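You operate a simulated robot arm through the tools that you are given. There is no shell and no other tool. Be economical: measure what you need, move in short steps, check, and stop when the job is done.

The job below is to be done with a simulated robot arm. You get a single attempt, and the scene is never put back.

## Task
Take the tall filter and put it on top of the yellow tape roll.

Only the result counts: the job must be done as asked and must still hold three seconds after the hand-in. Knocking over, shifting, dropping, spilling or breaking anything else fails it.

## Robot
A 7-joint arm with a two-finger parallel gripper, fixed in place. Base frame: the origin is at the foot of the arm, x ahead of it, y to its left, z up; the work surface is at about z = 0. Readings come in m, degrees, newtons and seconds.
With the tool pointing down near the work surface it reaches from about 0.22 to 0.58 m from the base axis. Its first joint turns from -66.0 to 66.0 degrees. Payload 2.5 kg.
Tool frame: the origin (TCP) lies between the finger pads and is the grasp point; the fingertips stand 0.023 m ahead of it; z points along the fingers, y is the line along which they close. The gripper opens to 0.094 m. The fingers are 0.038 m wide and 0.01 m thick; the gripper's body (0.054 by 0.096 m) begins 0.039 m behind the TCP.
Orientation is that of the tool frame in the base frame, as a unit quaternion [w, x, y, z]. With the fingers straight down and closing along the base's y, the tool's x points along the base's -x, its y along +y and its z along -z.

## Interface
- The arm moves only by the tool servo_tool. Its argument "increments" is a list that holds one entry, the list of rows, each a list of 6 numbers: the shift along the tool's x, y, z in units of 30 mm (1.0 is 30 mm), then the turn, a rotation vector about the tool's x, y, z in units of 4 degrees (1.0 is 4 degrees). In form: [[[dx, dy, dz, ax, ay, az], ...]]. A call has 1 to 10 rows; each row shifts and turns the commanded pose from where the row before left it, along the tool's axes as they then stand. "jaw" is the closure in counts, from 0 (fully open) to 255 (shut), set as the call begins (left out, the last holds). A call with a number of a shift or a turn outside -1 to 1 is refused whole. Rows are played at 5 a second. More than 0.05 m and 8.6 degrees between two rows, or a gripper value outside its range, and nothing of the call is played. A pose out of reach is approached as far as the arm can. The call stops where the force on the tool passes 40 N (or 10 N more than at its start, if that is more) or the arm is blocked; 0.2 s more then pass. Each finger travels about 0.108 m/s and halts on what it meets, pressing with about 22 N; the grip force reading is that of the motor and also rises with nothing between the fingers. The clock runs only during rows and for 0.2 s after the last one: add rows that do not move to give the fingers time. It gives the time, the measured TCP pose, the force on the tool (base axes), the opening and the grip force at its end, in the units of the frame above (readings bear some noise), and new pictures: "pictures" is both (left out), scene, wrist or none.
- Cameras (640 x 400 px; columns grow to the right, rows downward): "scene" is fixed at [0.1186, -0.4059, 0.5455]; the picture's right is [0.84, -0.54, 0.00], its down [-0.30, -0.46, -0.84] and it looks along [0.45, 0.70, -0.55] (base axes); focal length 334 px, centre (320, 200). "wrist" rides on the gripper at [-0.039, 0, -0.044] in the tool frame; the picture's right is [0.00, -1.00, 0.00], its down [0.97, 0.00, -0.24] and it looks along [0.24, 0.00, 0.97] (tool axes); focal length 218 px, centre (320, 200).
- measure_at(camera, pixels): there is no depth. For up to 12 entries [column, row, z] of the newest picture of that camera ("zoom" is the newest enlarged one), the place [x, y] in the base frame at which the ray of that pixel passes the height z, good to about 0.002 m. The clock stands still meanwhile.
- enlarge(camera, box): a new picture of the part [left, top, right, bottom] of that camera's present view, enlarged. The clock stands still meanwhile.
- job_done(): hands the job in; it is judged then, once.

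Work in short steps. Measure before you move; look again where a grasp or a placing could have gone wrong, and mend it. You have 60 turns and 170 pictures in all, those below and enlarged ones among them. Open the gripper and draw the arm clear of the work before you hand the job in, unless the task says otherwise; then end with one line.

The tools are called after ">>>" by a JSON object that holds its "fn" and its "kwargs". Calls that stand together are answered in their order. servo_tool: Moves the arm, as the interface text tells. Its arguments: {"type":"object","properties":{"increments":{"type":"array","items":{"type":"array","items":{"type":"array","items":{"type":"number"}}}},"jaw":{"type":"number"},"pictures":{"type":"string","enum":["both","scene","wrist","none"]}},"required":["increments"]} The other tools are called the same way: measure_at (camera, pixels) gives the place at which the rays of pixels pass given heights; enlarge (camera, box) takes an enlarged picture of a part of a camera's view; job_done () hands the job in.

At the start:

```text
t: 0.0
position: [0.3918, -0.0214, 0.3059]
orientation: [0.0, -0.001, 1.0, 0.001]
ft_force: [-0.6, -0.2, -0.4]
width: 0.0937
grip_force: 0.1
```

scene: 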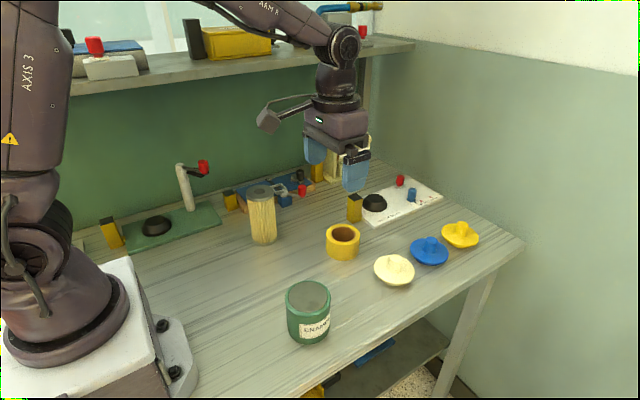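
wrist: 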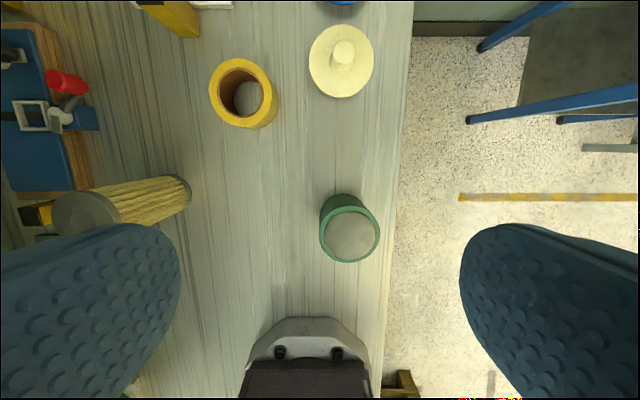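

The filter stands at about (261,215) in the scene view and the yellow tape roll at (342,242). I enlarge that region to measure both accurately.

>>> {"fn": "enlarge", "kwargs": {"camera": "scene", "box": [220, 160, 380, 260]}}

>>> {"fn": "measure_at", "kwargs": {"camera": "wrist", "pixels": [[85, 214, 0.1], [85, 214, 0.12], [190, 190, 0.0], [238, 90, 0.05], [238, 90, 0.04], [246, 98, 0.0]]}}

>>> {"fn": "measure_at", "kwargs": {"camera": "scene", "pixels": [[264, 243, 0.0], [250, 240, 0.0], [277, 238, 0.0], [261, 190, 0.1], [261, 190, 0.12], [343, 233, 0.04], [343, 233, 0.05], [342, 260, 0.0]]}}

```text
4.00 times, centred on (300, 210) of scene
```

zoom: 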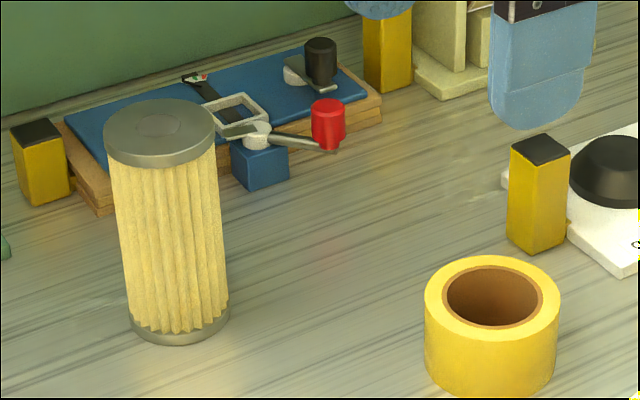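

```text
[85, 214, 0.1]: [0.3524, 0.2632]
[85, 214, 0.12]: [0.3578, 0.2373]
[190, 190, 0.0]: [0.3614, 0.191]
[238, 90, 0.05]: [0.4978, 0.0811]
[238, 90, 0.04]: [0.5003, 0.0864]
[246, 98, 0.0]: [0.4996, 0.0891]
```

```text
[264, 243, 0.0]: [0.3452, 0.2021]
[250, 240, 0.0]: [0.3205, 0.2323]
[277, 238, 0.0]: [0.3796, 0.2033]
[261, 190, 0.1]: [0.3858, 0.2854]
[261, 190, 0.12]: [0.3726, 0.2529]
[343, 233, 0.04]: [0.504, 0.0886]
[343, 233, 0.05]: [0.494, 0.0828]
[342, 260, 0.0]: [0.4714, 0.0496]
```

From both cameras, the filter axis is near (0.36, 0.22), its top near z 0.135, and its diameter about 63 mm. The roll centre is near (0.50, 0.086), with its top at about 0.045. I move above the filter and refine this with the wrist camera.

>>> {"fn": "servo_tool", "kwargs": {"increments": [[[0.12, 0.89, 0.17, 0, 0, 0], [0.12, 0.89, 0.17, 0, 0, 0], [0.12, 0.89, 0.17, 0, 0, 0], [0.12, 0.89, 0.17, 0, 0, 0], [0.12, 0.89, 0.17, 0, 0, 0], [0.12, 0.89, 0.17, 0, 0, 0], [0.12, 0.89, 0.17, 0, 0, 0], [0.12, 0.89, 0.17, 0, 0, 0], [0.12, 0.89, 0.17, 0, 0, 0], [0, 0, 0, 0, 0, 0]]], "jaw": 0}}

```text
t: 2.2
position: [0.3599, 0.2187, 0.2613]
orientation: [0.001, -0.001, 1.0, 0.0]
ft_force: [0.3, -0.3, -0.1]
width: 0.0943
grip_force: 0.0
```

scene: 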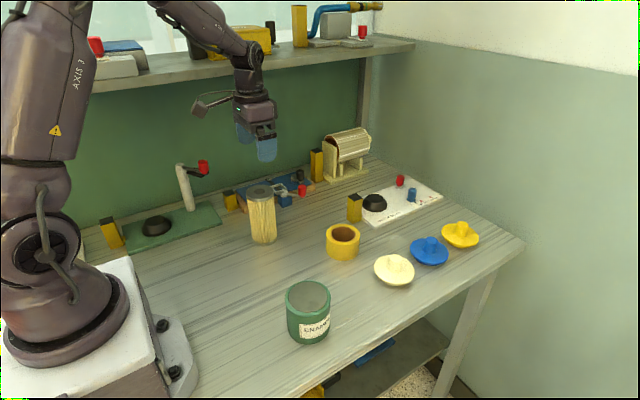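
wrist: 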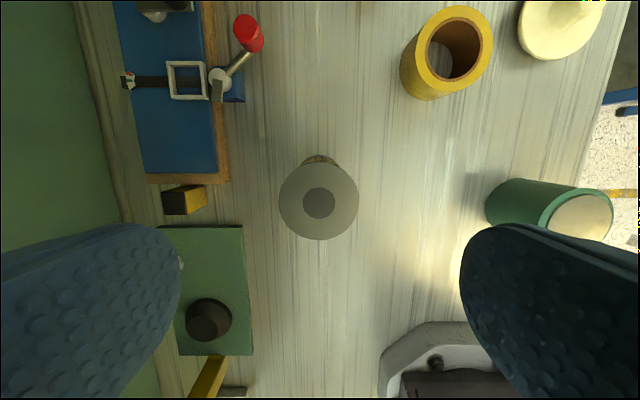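

The filter cap is centred at about (318,202), with edges at 278–359. I measure it, and the roll's rim as well.

>>> {"fn": "measure_at", "kwargs": {"camera": "wrist", "pixels": [[318.5, 201, 0.12], [318.5, 201, 0.13], [318.5, 201, 0.14], [278, 201, 0.13], [359, 201, 0.13], [318, 162, 0.13], [318, 240, 0.13], [456, 46, 0.045], [410, 46, 0.045], [493, 46, 0.045], [452, 5, 0.045], [452, 88, 0.045]]}}

>>> {"fn": "enlarge", "kwargs": {"camera": "wrist", "box": [380, 0, 540, 100]}}

>>> {"fn": "enlarge", "kwargs": {"camera": "scene", "box": [220, 170, 380, 270]}}

```text
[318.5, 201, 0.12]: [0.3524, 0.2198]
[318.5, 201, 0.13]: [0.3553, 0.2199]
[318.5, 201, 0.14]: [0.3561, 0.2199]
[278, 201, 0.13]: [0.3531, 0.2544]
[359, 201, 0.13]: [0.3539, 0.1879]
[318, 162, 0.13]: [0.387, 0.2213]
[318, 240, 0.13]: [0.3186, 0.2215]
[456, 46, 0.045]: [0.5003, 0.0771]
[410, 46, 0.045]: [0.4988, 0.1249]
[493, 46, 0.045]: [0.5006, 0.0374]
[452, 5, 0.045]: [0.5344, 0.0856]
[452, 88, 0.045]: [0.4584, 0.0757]
```

```text
4.00 times, centred on (460, 50) of wrist
```

zoom: 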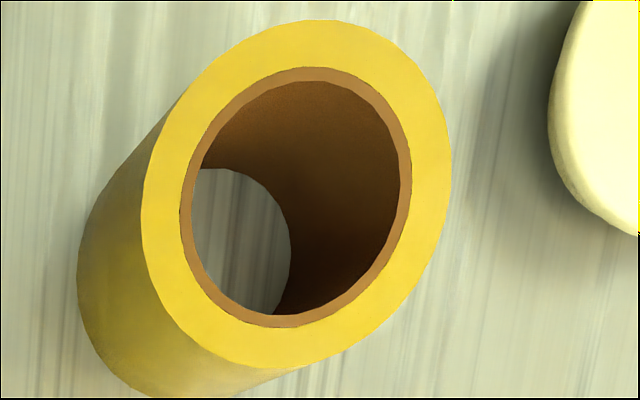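

```text
4.00 times, centred on (300, 220) of scene
```

zoom: 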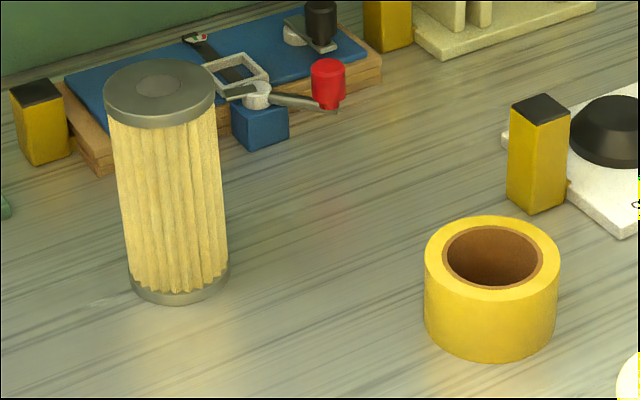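

I check the heights by matching the wrist and scene rays for the two top-face centres.

>>> {"fn": "measure_at", "kwargs": {"camera": "scene", "pixels": [[260, 192, 0.13], [260, 192, 0.135], [260, 192, 0.14], [260, 192, 0.145], [343.2, 234.5, 0.04], [343.2, 234.5, 0.045], [343.2, 234.5, 0.05], [343.2, 234.5, 0.055]]}}

>>> {"fn": "measure_at", "kwargs": {"camera": "wrist", "pixels": [[454, 48.5, 0.04], [454, 48.5, 0.045], [454, 48.5, 0.05], [454, 48.5, 0.055]]}}

```text
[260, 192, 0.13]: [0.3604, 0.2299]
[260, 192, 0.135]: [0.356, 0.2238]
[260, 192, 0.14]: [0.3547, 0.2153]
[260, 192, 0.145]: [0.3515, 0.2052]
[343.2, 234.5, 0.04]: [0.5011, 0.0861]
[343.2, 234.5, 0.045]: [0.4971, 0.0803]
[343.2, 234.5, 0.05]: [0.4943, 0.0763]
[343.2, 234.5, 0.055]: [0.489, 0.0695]
```

```text
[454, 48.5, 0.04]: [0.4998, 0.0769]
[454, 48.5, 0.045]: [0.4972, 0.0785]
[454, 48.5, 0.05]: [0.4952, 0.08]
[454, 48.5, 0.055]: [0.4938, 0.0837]
```

The filter is at (0.355, 0.221) with its top at about 0.137. The roll centre is about (0.497, 0.079) with its top at about 0.046. I descend with open fingers to TCP z of about 0.108.

>>> {"fn": "servo_tool", "kwargs": {"increments": [[[0.16, 0.07, 0, 0, 0, 0], [0, 0, 0.8, 0, 0, 0], [0, 0, 0.8, 0, 0, 0], [0, 0, 0.8, 0, 0, 0], [0, 0, 0.8, 0, 0, 0], [0, 0, 0.7, 0, 0, 0], [0, 0, 0.6, 0, 0, 0], [0, 0, 0.6, 0, 0, 0], [0, 0, 0, 0, 0, 0]]]}}

```text
t: 4.2
position: [0.3552, 0.2215, 0.1065]
orientation: [0.0, 0.0, 1.0, 0.0]
ft_force: [0.2, 0.8, 0.4]
width: 0.0939
grip_force: 0.0
```

scene: 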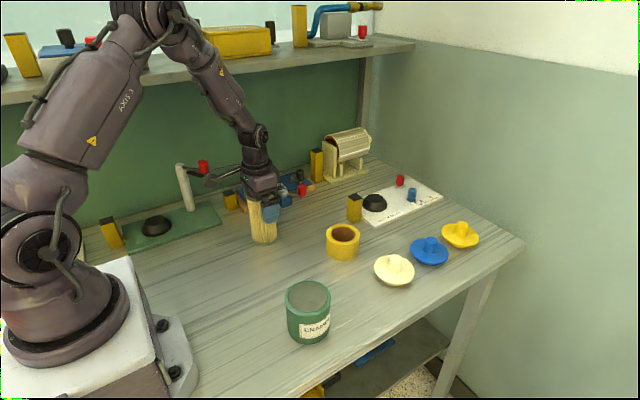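
wrist: 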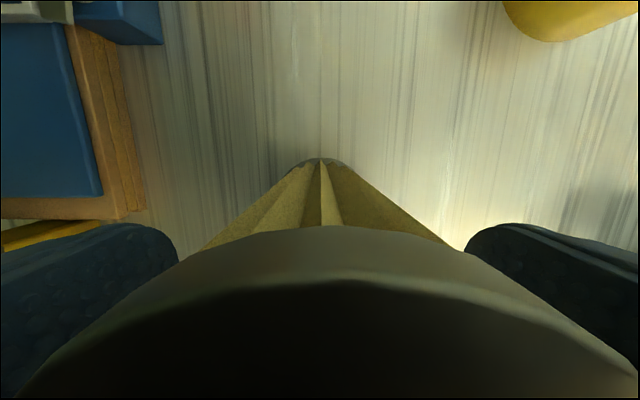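

The fingers straddle the filter with no contact and no force. I close on it.

>>> {"fn": "servo_tool", "kwargs": {"increments": [[[0, 0, 0, 0, 0, 0], [0, 0, 0, 0, 0, 0], [0, 0, 0, 0, 0, 0], [0, 0, 0, 0, 0, 0], [0, 0, 0, 0, 0, 0]]], "jaw": 255}}

```text
t: 5.4
position: [0.3544, 0.2211, 0.108]
orientation: [0.0, -0.001, 1.0, 0.0]
ft_force: [0.4, -1.0, -0.3]
width: 0.0635
grip_force: 22.0
```

scene: 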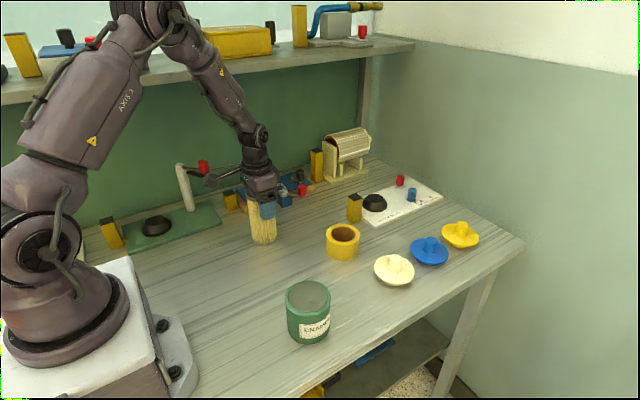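
wrist: 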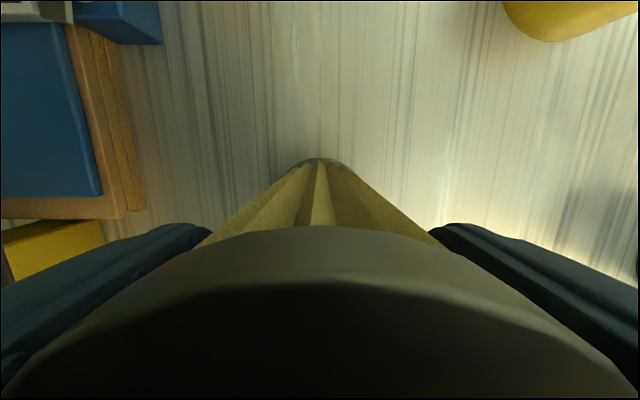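

The filter is gripped at a width of 63.5 mm. I lift it straight up about 0.11 m.

>>> {"fn": "servo_tool", "kwargs": {"increments": [[[0, 0, -0.3, 0, 0, 0], [0, 0, -0.5, 0, 0, 0], [0, 0, -0.6, 0, 0, 0], [0, 0, -0.6, 0, 0, 0], [0, 0, -0.6, 0, 0, 0], [0, 0, -0.6, 0, 0, 0], [0, 0, -0.5, 0, 0, 0], [0, 0, 0, 0, 0, 0]]]}}

```text
t: 7.2
position: [0.3541, 0.2211, 0.2181]
orientation: [0.0, 0.0, 1.0, 0.001]
ft_force: [0.9, -0.1, -1.6]
width: 0.0639
grip_force: 21.6
```

scene: 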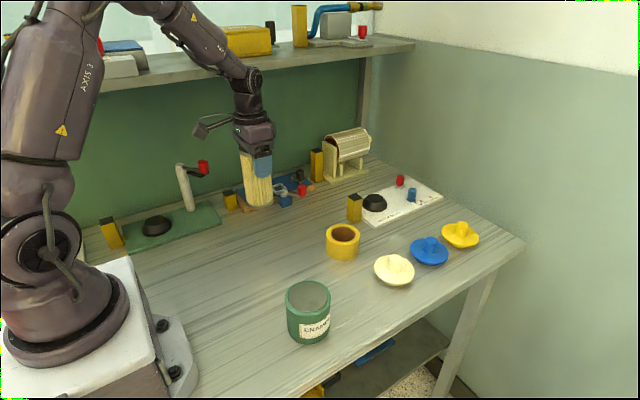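
wrist: 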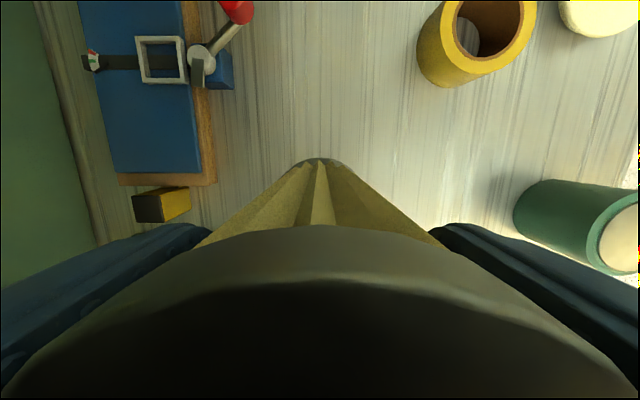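

The filter is lifted and its bottom is at about z 0.11. I carry it over the roll centre at (0.497, 0.079).

>>> {"fn": "servo_tool", "kwargs": {"increments": [[[-0.3, -0.3, 0, 0, 0, 0], [-0.6, -0.6, 0, 0, 0, 0], [-0.7, -0.7, 0, 0, 0, 0], [-0.7, -0.7, 0, 0, 0, 0], [-0.7, -0.7, 0, 0, 0, 0], [-0.7, -0.7, 0, 0, 0, 0], [-0.6, -0.6, 0, 0, 0, 0], [-0.45, -0.43, 0, 0, 0, 0], [0, 0, 0, 0, 0, 0], [0, 0, 0, 0, 0, 0]]]}}

```text
t: 9.4
position: [0.4957, 0.0778, 0.2189]
orientation: [0.0, 0.0, 1.0, 0.0]
ft_force: [0.4, -0.1, -1.8]
width: 0.0635
grip_force: 22.2
```

scene: 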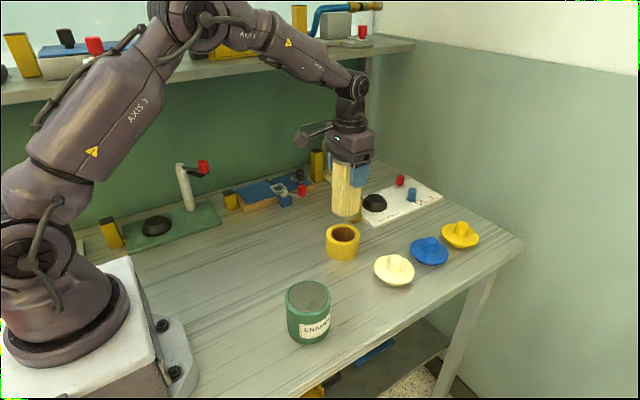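
wrist: 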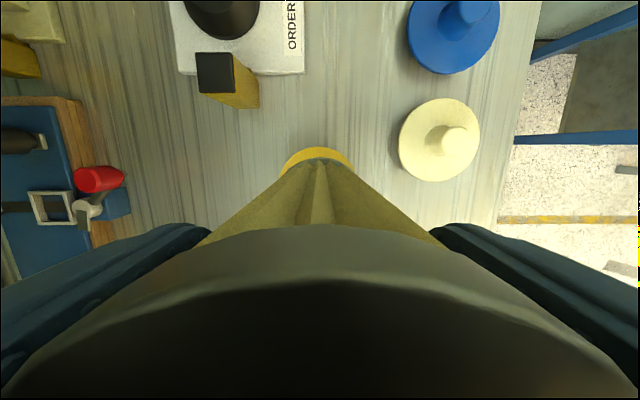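

It is roughly over the roll. I lower it to about 15 mm above the rim and then check the centring.

>>> {"fn": "servo_tool", "kwargs": {"increments": [[[0, 0.03, 0.4, 0, 0, 0], [0, 0, 0.5, 0, 0, 0], [0, 0, 0.4, 0, 0, 0], [0, 0, 0.3, 0, 0, 0], [0, 0, 0, 0, 0, 0]]], "pictures": "none"}}

>>> {"fn": "enlarge", "kwargs": {"camera": "scene", "box": [300, 180, 396, 270]}}

>>> {"fn": "enlarge", "kwargs": {"camera": "wrist", "box": [240, 120, 400, 220]}}

```text
t: 10.6
position: [0.4958, 0.0793, 0.1713]
orientation: [-0.001, 0.001, 1.0, 0.0]
ft_force: [-0.5, 0.0, -0.9]
width: 0.0638
grip_force: 21.7
```

```text
4.44 times, centred on (348, 225) of scene
```

zoom: 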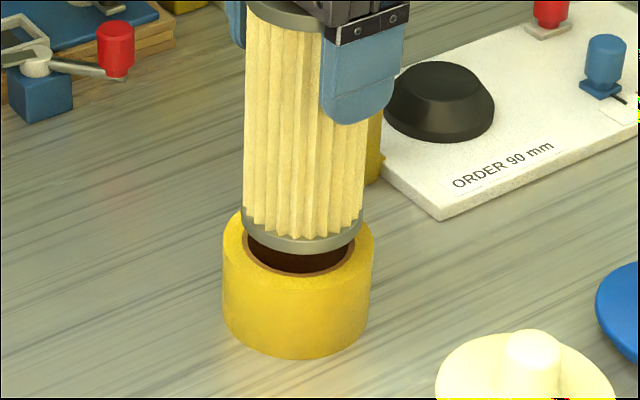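

```text
4.00 times, centred on (320, 170) of wrist
```

zoom: 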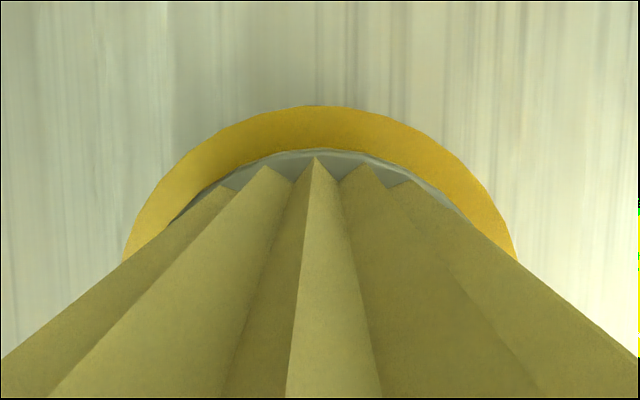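

In the wrist zoom the roll arc spans columns 122–516 and the filter arc is centred near 317, so y is aligned. I check x using the far edges.

>>> {"fn": "measure_at", "kwargs": {"camera": "zoom", "pixels": [[319, 105, 0.046], [317, 150, 0.063], [317, 150, 0.071], [122, 260, 0.046], [516, 260, 0.046]]}}

```text
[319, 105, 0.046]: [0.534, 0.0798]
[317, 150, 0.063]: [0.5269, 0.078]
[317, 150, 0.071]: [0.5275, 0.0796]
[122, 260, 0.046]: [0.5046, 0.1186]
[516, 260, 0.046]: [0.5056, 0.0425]
```

The centring is within about 1–2 mm, so I nudge y by +1 mm. Then I lower in small steps until contact.

>>> {"fn": "servo_tool", "kwargs": {"increments": [[[0, 0.035, 0.12, 0, 0, 0], [0, 0, 0.12, 0, 0, 0], [0, 0, 0.1, 0, 0, 0], [0, 0, 0.06, 0, 0, 0], [0, 0, 0.06, 0, 0, 0], [0, 0, 0, 0, 0, 0]]], "pictures": "none"}}

>>> {"fn": "enlarge", "kwargs": {"camera": "scene", "box": [300, 180, 396, 270]}}

```text
t: 12.0
position: [0.4967, 0.082, 0.1555]
orientation: [0.0, 0.0, 1.0, 0.0]
ft_force: [0.3, 1.0, -2.4]
width: 0.0637
grip_force: 21.7
```

```text
4.44 times, centred on (348, 225) of scene
```

zoom: 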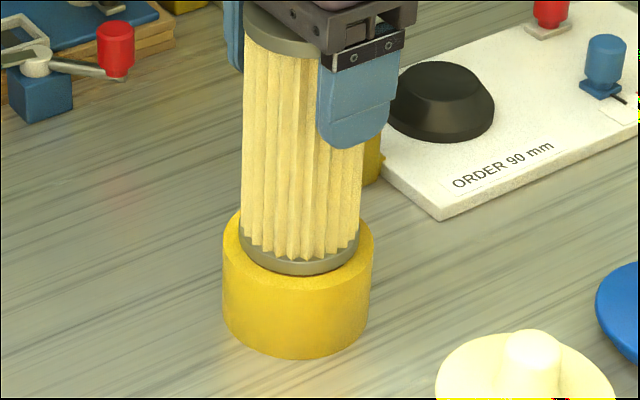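

It looks centred (base 239–359, roll 223–374) and is still a couple of mm above the rim. I lower in 1 mm steps and watch the force.

>>> {"fn": "servo_tool", "kwargs": {"increments": [[[0, 0, 0.03, 0, 0, 0], [0, 0, 0.03, 0, 0, 0], [0, 0, 0, 0, 0, 0]]], "pictures": "none"}}

```text
t: 12.8
position: [0.4963, 0.0822, 0.1543]
orientation: [0.0, 0.0, 1.0, 0.001]
ft_force: [-4.6, 1.0, 12.9]
width: 0.0636
grip_force: 22.3
```

Contact is made at about 13 N, so the base is on the rim. I relieve the load by about 1 mm and look before releasing.

>>> {"fn": "servo_tool", "kwargs": {"increments": [[[0, 0, -0.03, 0, 0, 0], [0, 0, 0, 0, 0, 0]]], "pictures": "none"}}

>>> {"fn": "enlarge", "kwargs": {"camera": "scene", "box": [300, 180, 396, 270]}}

>>> {"fn": "enlarge", "kwargs": {"camera": "wrist", "box": [240, 120, 400, 220]}}

```text
t: 13.4
position: [0.4973, 0.0822, 0.1556]
orientation: [0.001, 0.0, 1.0, 0.0]
ft_force: [0.2, 2.0, 6.2]
width: 0.0636
grip_force: 21.9
```

```text
4.44 times, centred on (348, 225) of scene
```

zoom: 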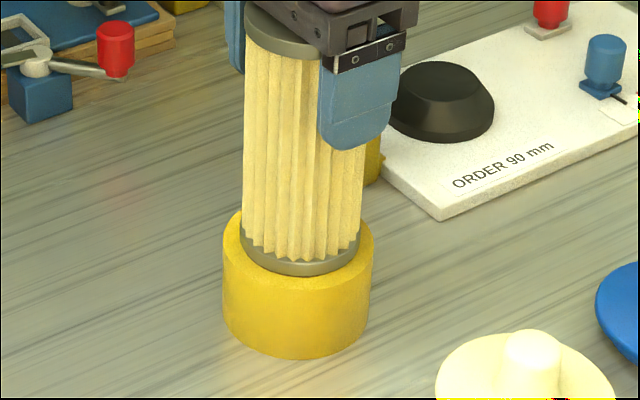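

```text
4.00 times, centred on (320, 170) of wrist
```

zoom: 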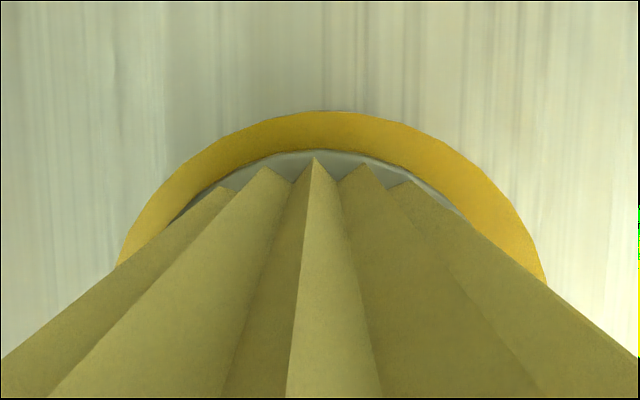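

It is seated, but the wrist zoom shows the roll arc centred at 330 against 317 for the filter, so it sits about 2 mm too far in +y. I lift 3 mm, shift −2 mm in y and lower again.

>>> {"fn": "servo_tool", "kwargs": {"increments": [[[0, 0, -0.1, 0, 0, 0], [0, 0, 0, 0, 0, 0], [0, -0.07, 0, 0, 0, 0], [0, 0, 0, 0, 0, 0], [0, 0, 0.05, 0, 0, 0], [0, 0, 0.04, 0, 0, 0], [0, 0, 0, 0, 0, 0]]], "pictures": "none"}}

>>> {"fn": "enlarge", "kwargs": {"camera": "scene", "box": [300, 180, 396, 270]}}

>>> {"fn": "enlarge", "kwargs": {"camera": "wrist", "box": [240, 120, 400, 220]}}

```text
t: 15.0
position: [0.4967, 0.0796, 0.1569]
orientation: [0.0, 0.0, 1.0, 0.0]
ft_force: [0.2, -0.2, -1.7]
width: 0.0636
grip_force: 21.9
```

```text
4.44 times, centred on (348, 225) of scene
```

zoom: 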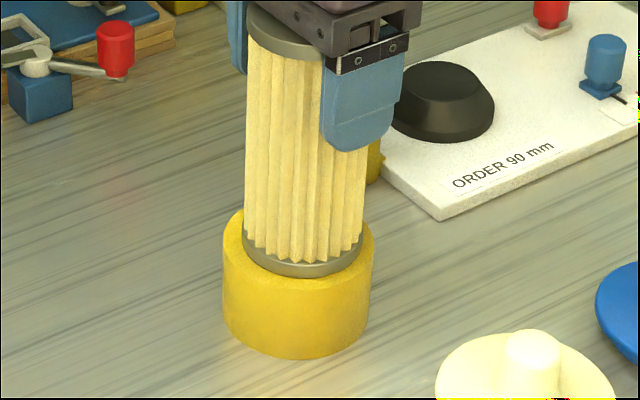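

```text
4.00 times, centred on (320, 170) of wrist
```

zoom: 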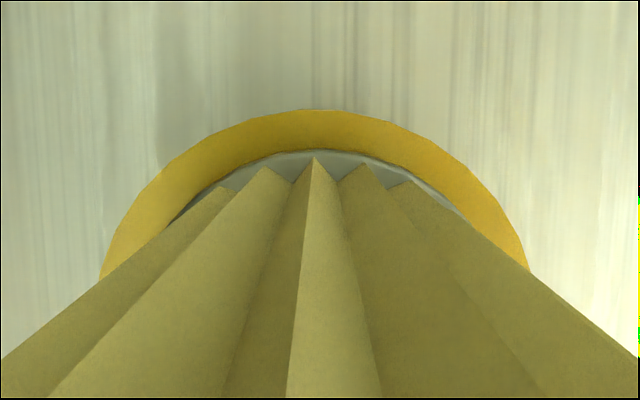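

y is now aligned to under 1 mm. The scene view suggests about 1–2 mm too far in +x, so I shift −1 mm in x and lower to light contact.

>>> {"fn": "servo_tool", "kwargs": {"increments": [[[0.04, 0.01, 0, 0, 0, 0], [0, 0, 0, 0, 0, 0], [0, 0, 0.03, 0, 0, 0], [0, 0, 0.02, 0, 0, 0], [0, 0, 0, 0, 0, 0]]], "pictures": "none"}}

```text
t: 16.2
position: [0.4961, 0.0804, 0.1561]
orientation: [0.001, 0.0, 1.0, 0.0]
ft_force: [-4.1, 0.8, 11.6]
width: 0.0635
grip_force: 22.2
```

Contact is at 11.6 N. I ease up by 0.5 mm, then open the fingers only partway so they don't swing far.

>>> {"fn": "servo_tool", "kwargs": {"increments": [[[0, 0, -0.02, 0, 0, 0], [0, 0, 0, 0, 0, 0]]], "pictures": "none"}}

>>> {"fn": "servo_tool", "kwargs": {"increments": [[[0, 0, 0, 0, 0, 0], [0, 0, 0, 0, 0, 0], [0, 0, 0, 0, 0, 0], [0, 0, 0, 0, 0, 0]]], "jaw": 0}}

```text
t: 16.8
position: [0.496, 0.0809, 0.1548]
orientation: [0.0, -0.001, 1.0, -0.001]
ft_force: [-5.1, 0.2, 13.4]
width: 0.0633
grip_force: 22.4
```

```text
t: 17.8
position: [0.496, 0.0789, 0.1544]
orientation: [-0.001, 0.0, 1.0, 0.0]
ft_force: [-0.3, 0.1, 0.6]
width: 0.0943
grip_force: 0.0
```

scene: 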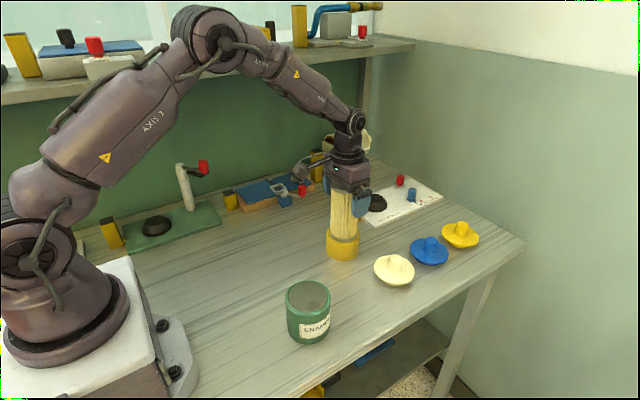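
wrist: 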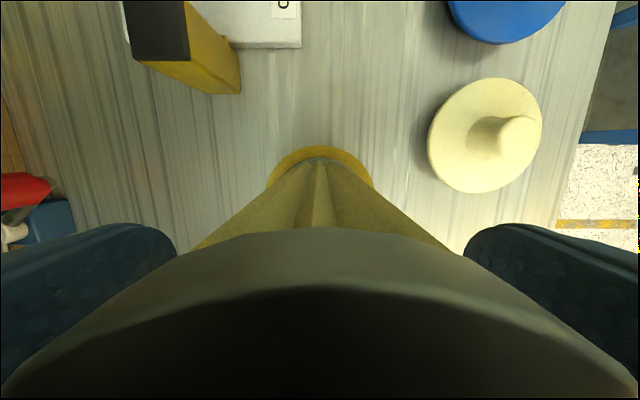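

The filter is released and standing upright, with no force on the tool. I retreat straight up.

>>> {"fn": "servo_tool", "kwargs": {"increments": [[[0, 0, -0.4, 0, 0, 0], [0, 0, -0.6, 0, 0, 0], [0, 0, -0.7, 0, 0, 0], [0, 0, -0.8, 0, 0, 0], [0, 0, -0.8, 0, 0, 0], [0, 0, -0.8, 0, 0, 0], [0, 0, -0.4, 0, 0, 0], [0, 0, 0, 0, 0, 0], [0, 0, 0, 0, 0, 0]]]}}

>>> {"fn": "enlarge", "kwargs": {"camera": "scene", "box": [280, 170, 408, 270]}}

```text
t: 19.8
position: [0.4946, 0.0794, 0.2893]
orientation: [0.0, 0.0, 1.0, 0.0]
ft_force: [0.5, -0.5, 0.3]
width: 0.0938
grip_force: 0.1
```

scene: 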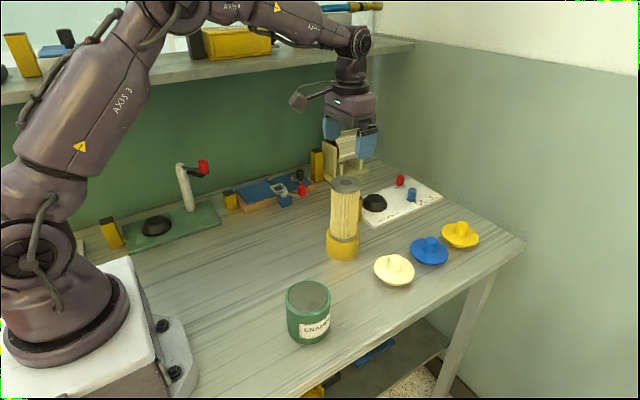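
wrist: 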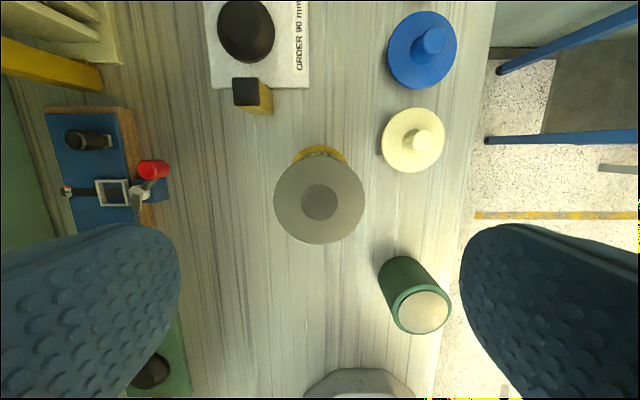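

```text
4.00 times, centred on (344, 220) of scene
```

zoom: 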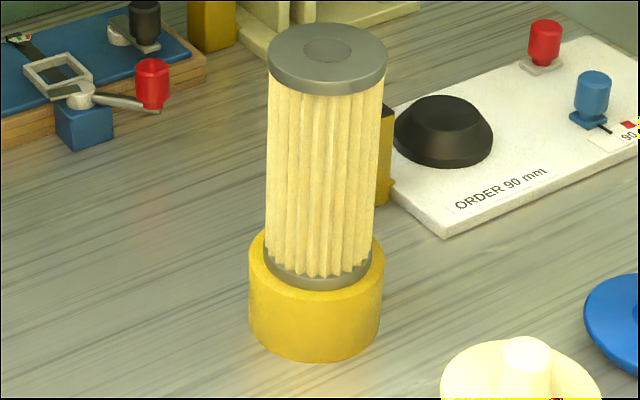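

The filter stands upright and centred on the roll, the gripper is open and well above it, and nothing else has moved. I hand it in.

>>> {"fn": "job_done", "kwargs": {}}

```text
The job is handed in.
```

The tall filter stands upright and centred on top of the yellow tape roll, the gripper is open and clear above it, and the job is handed in.
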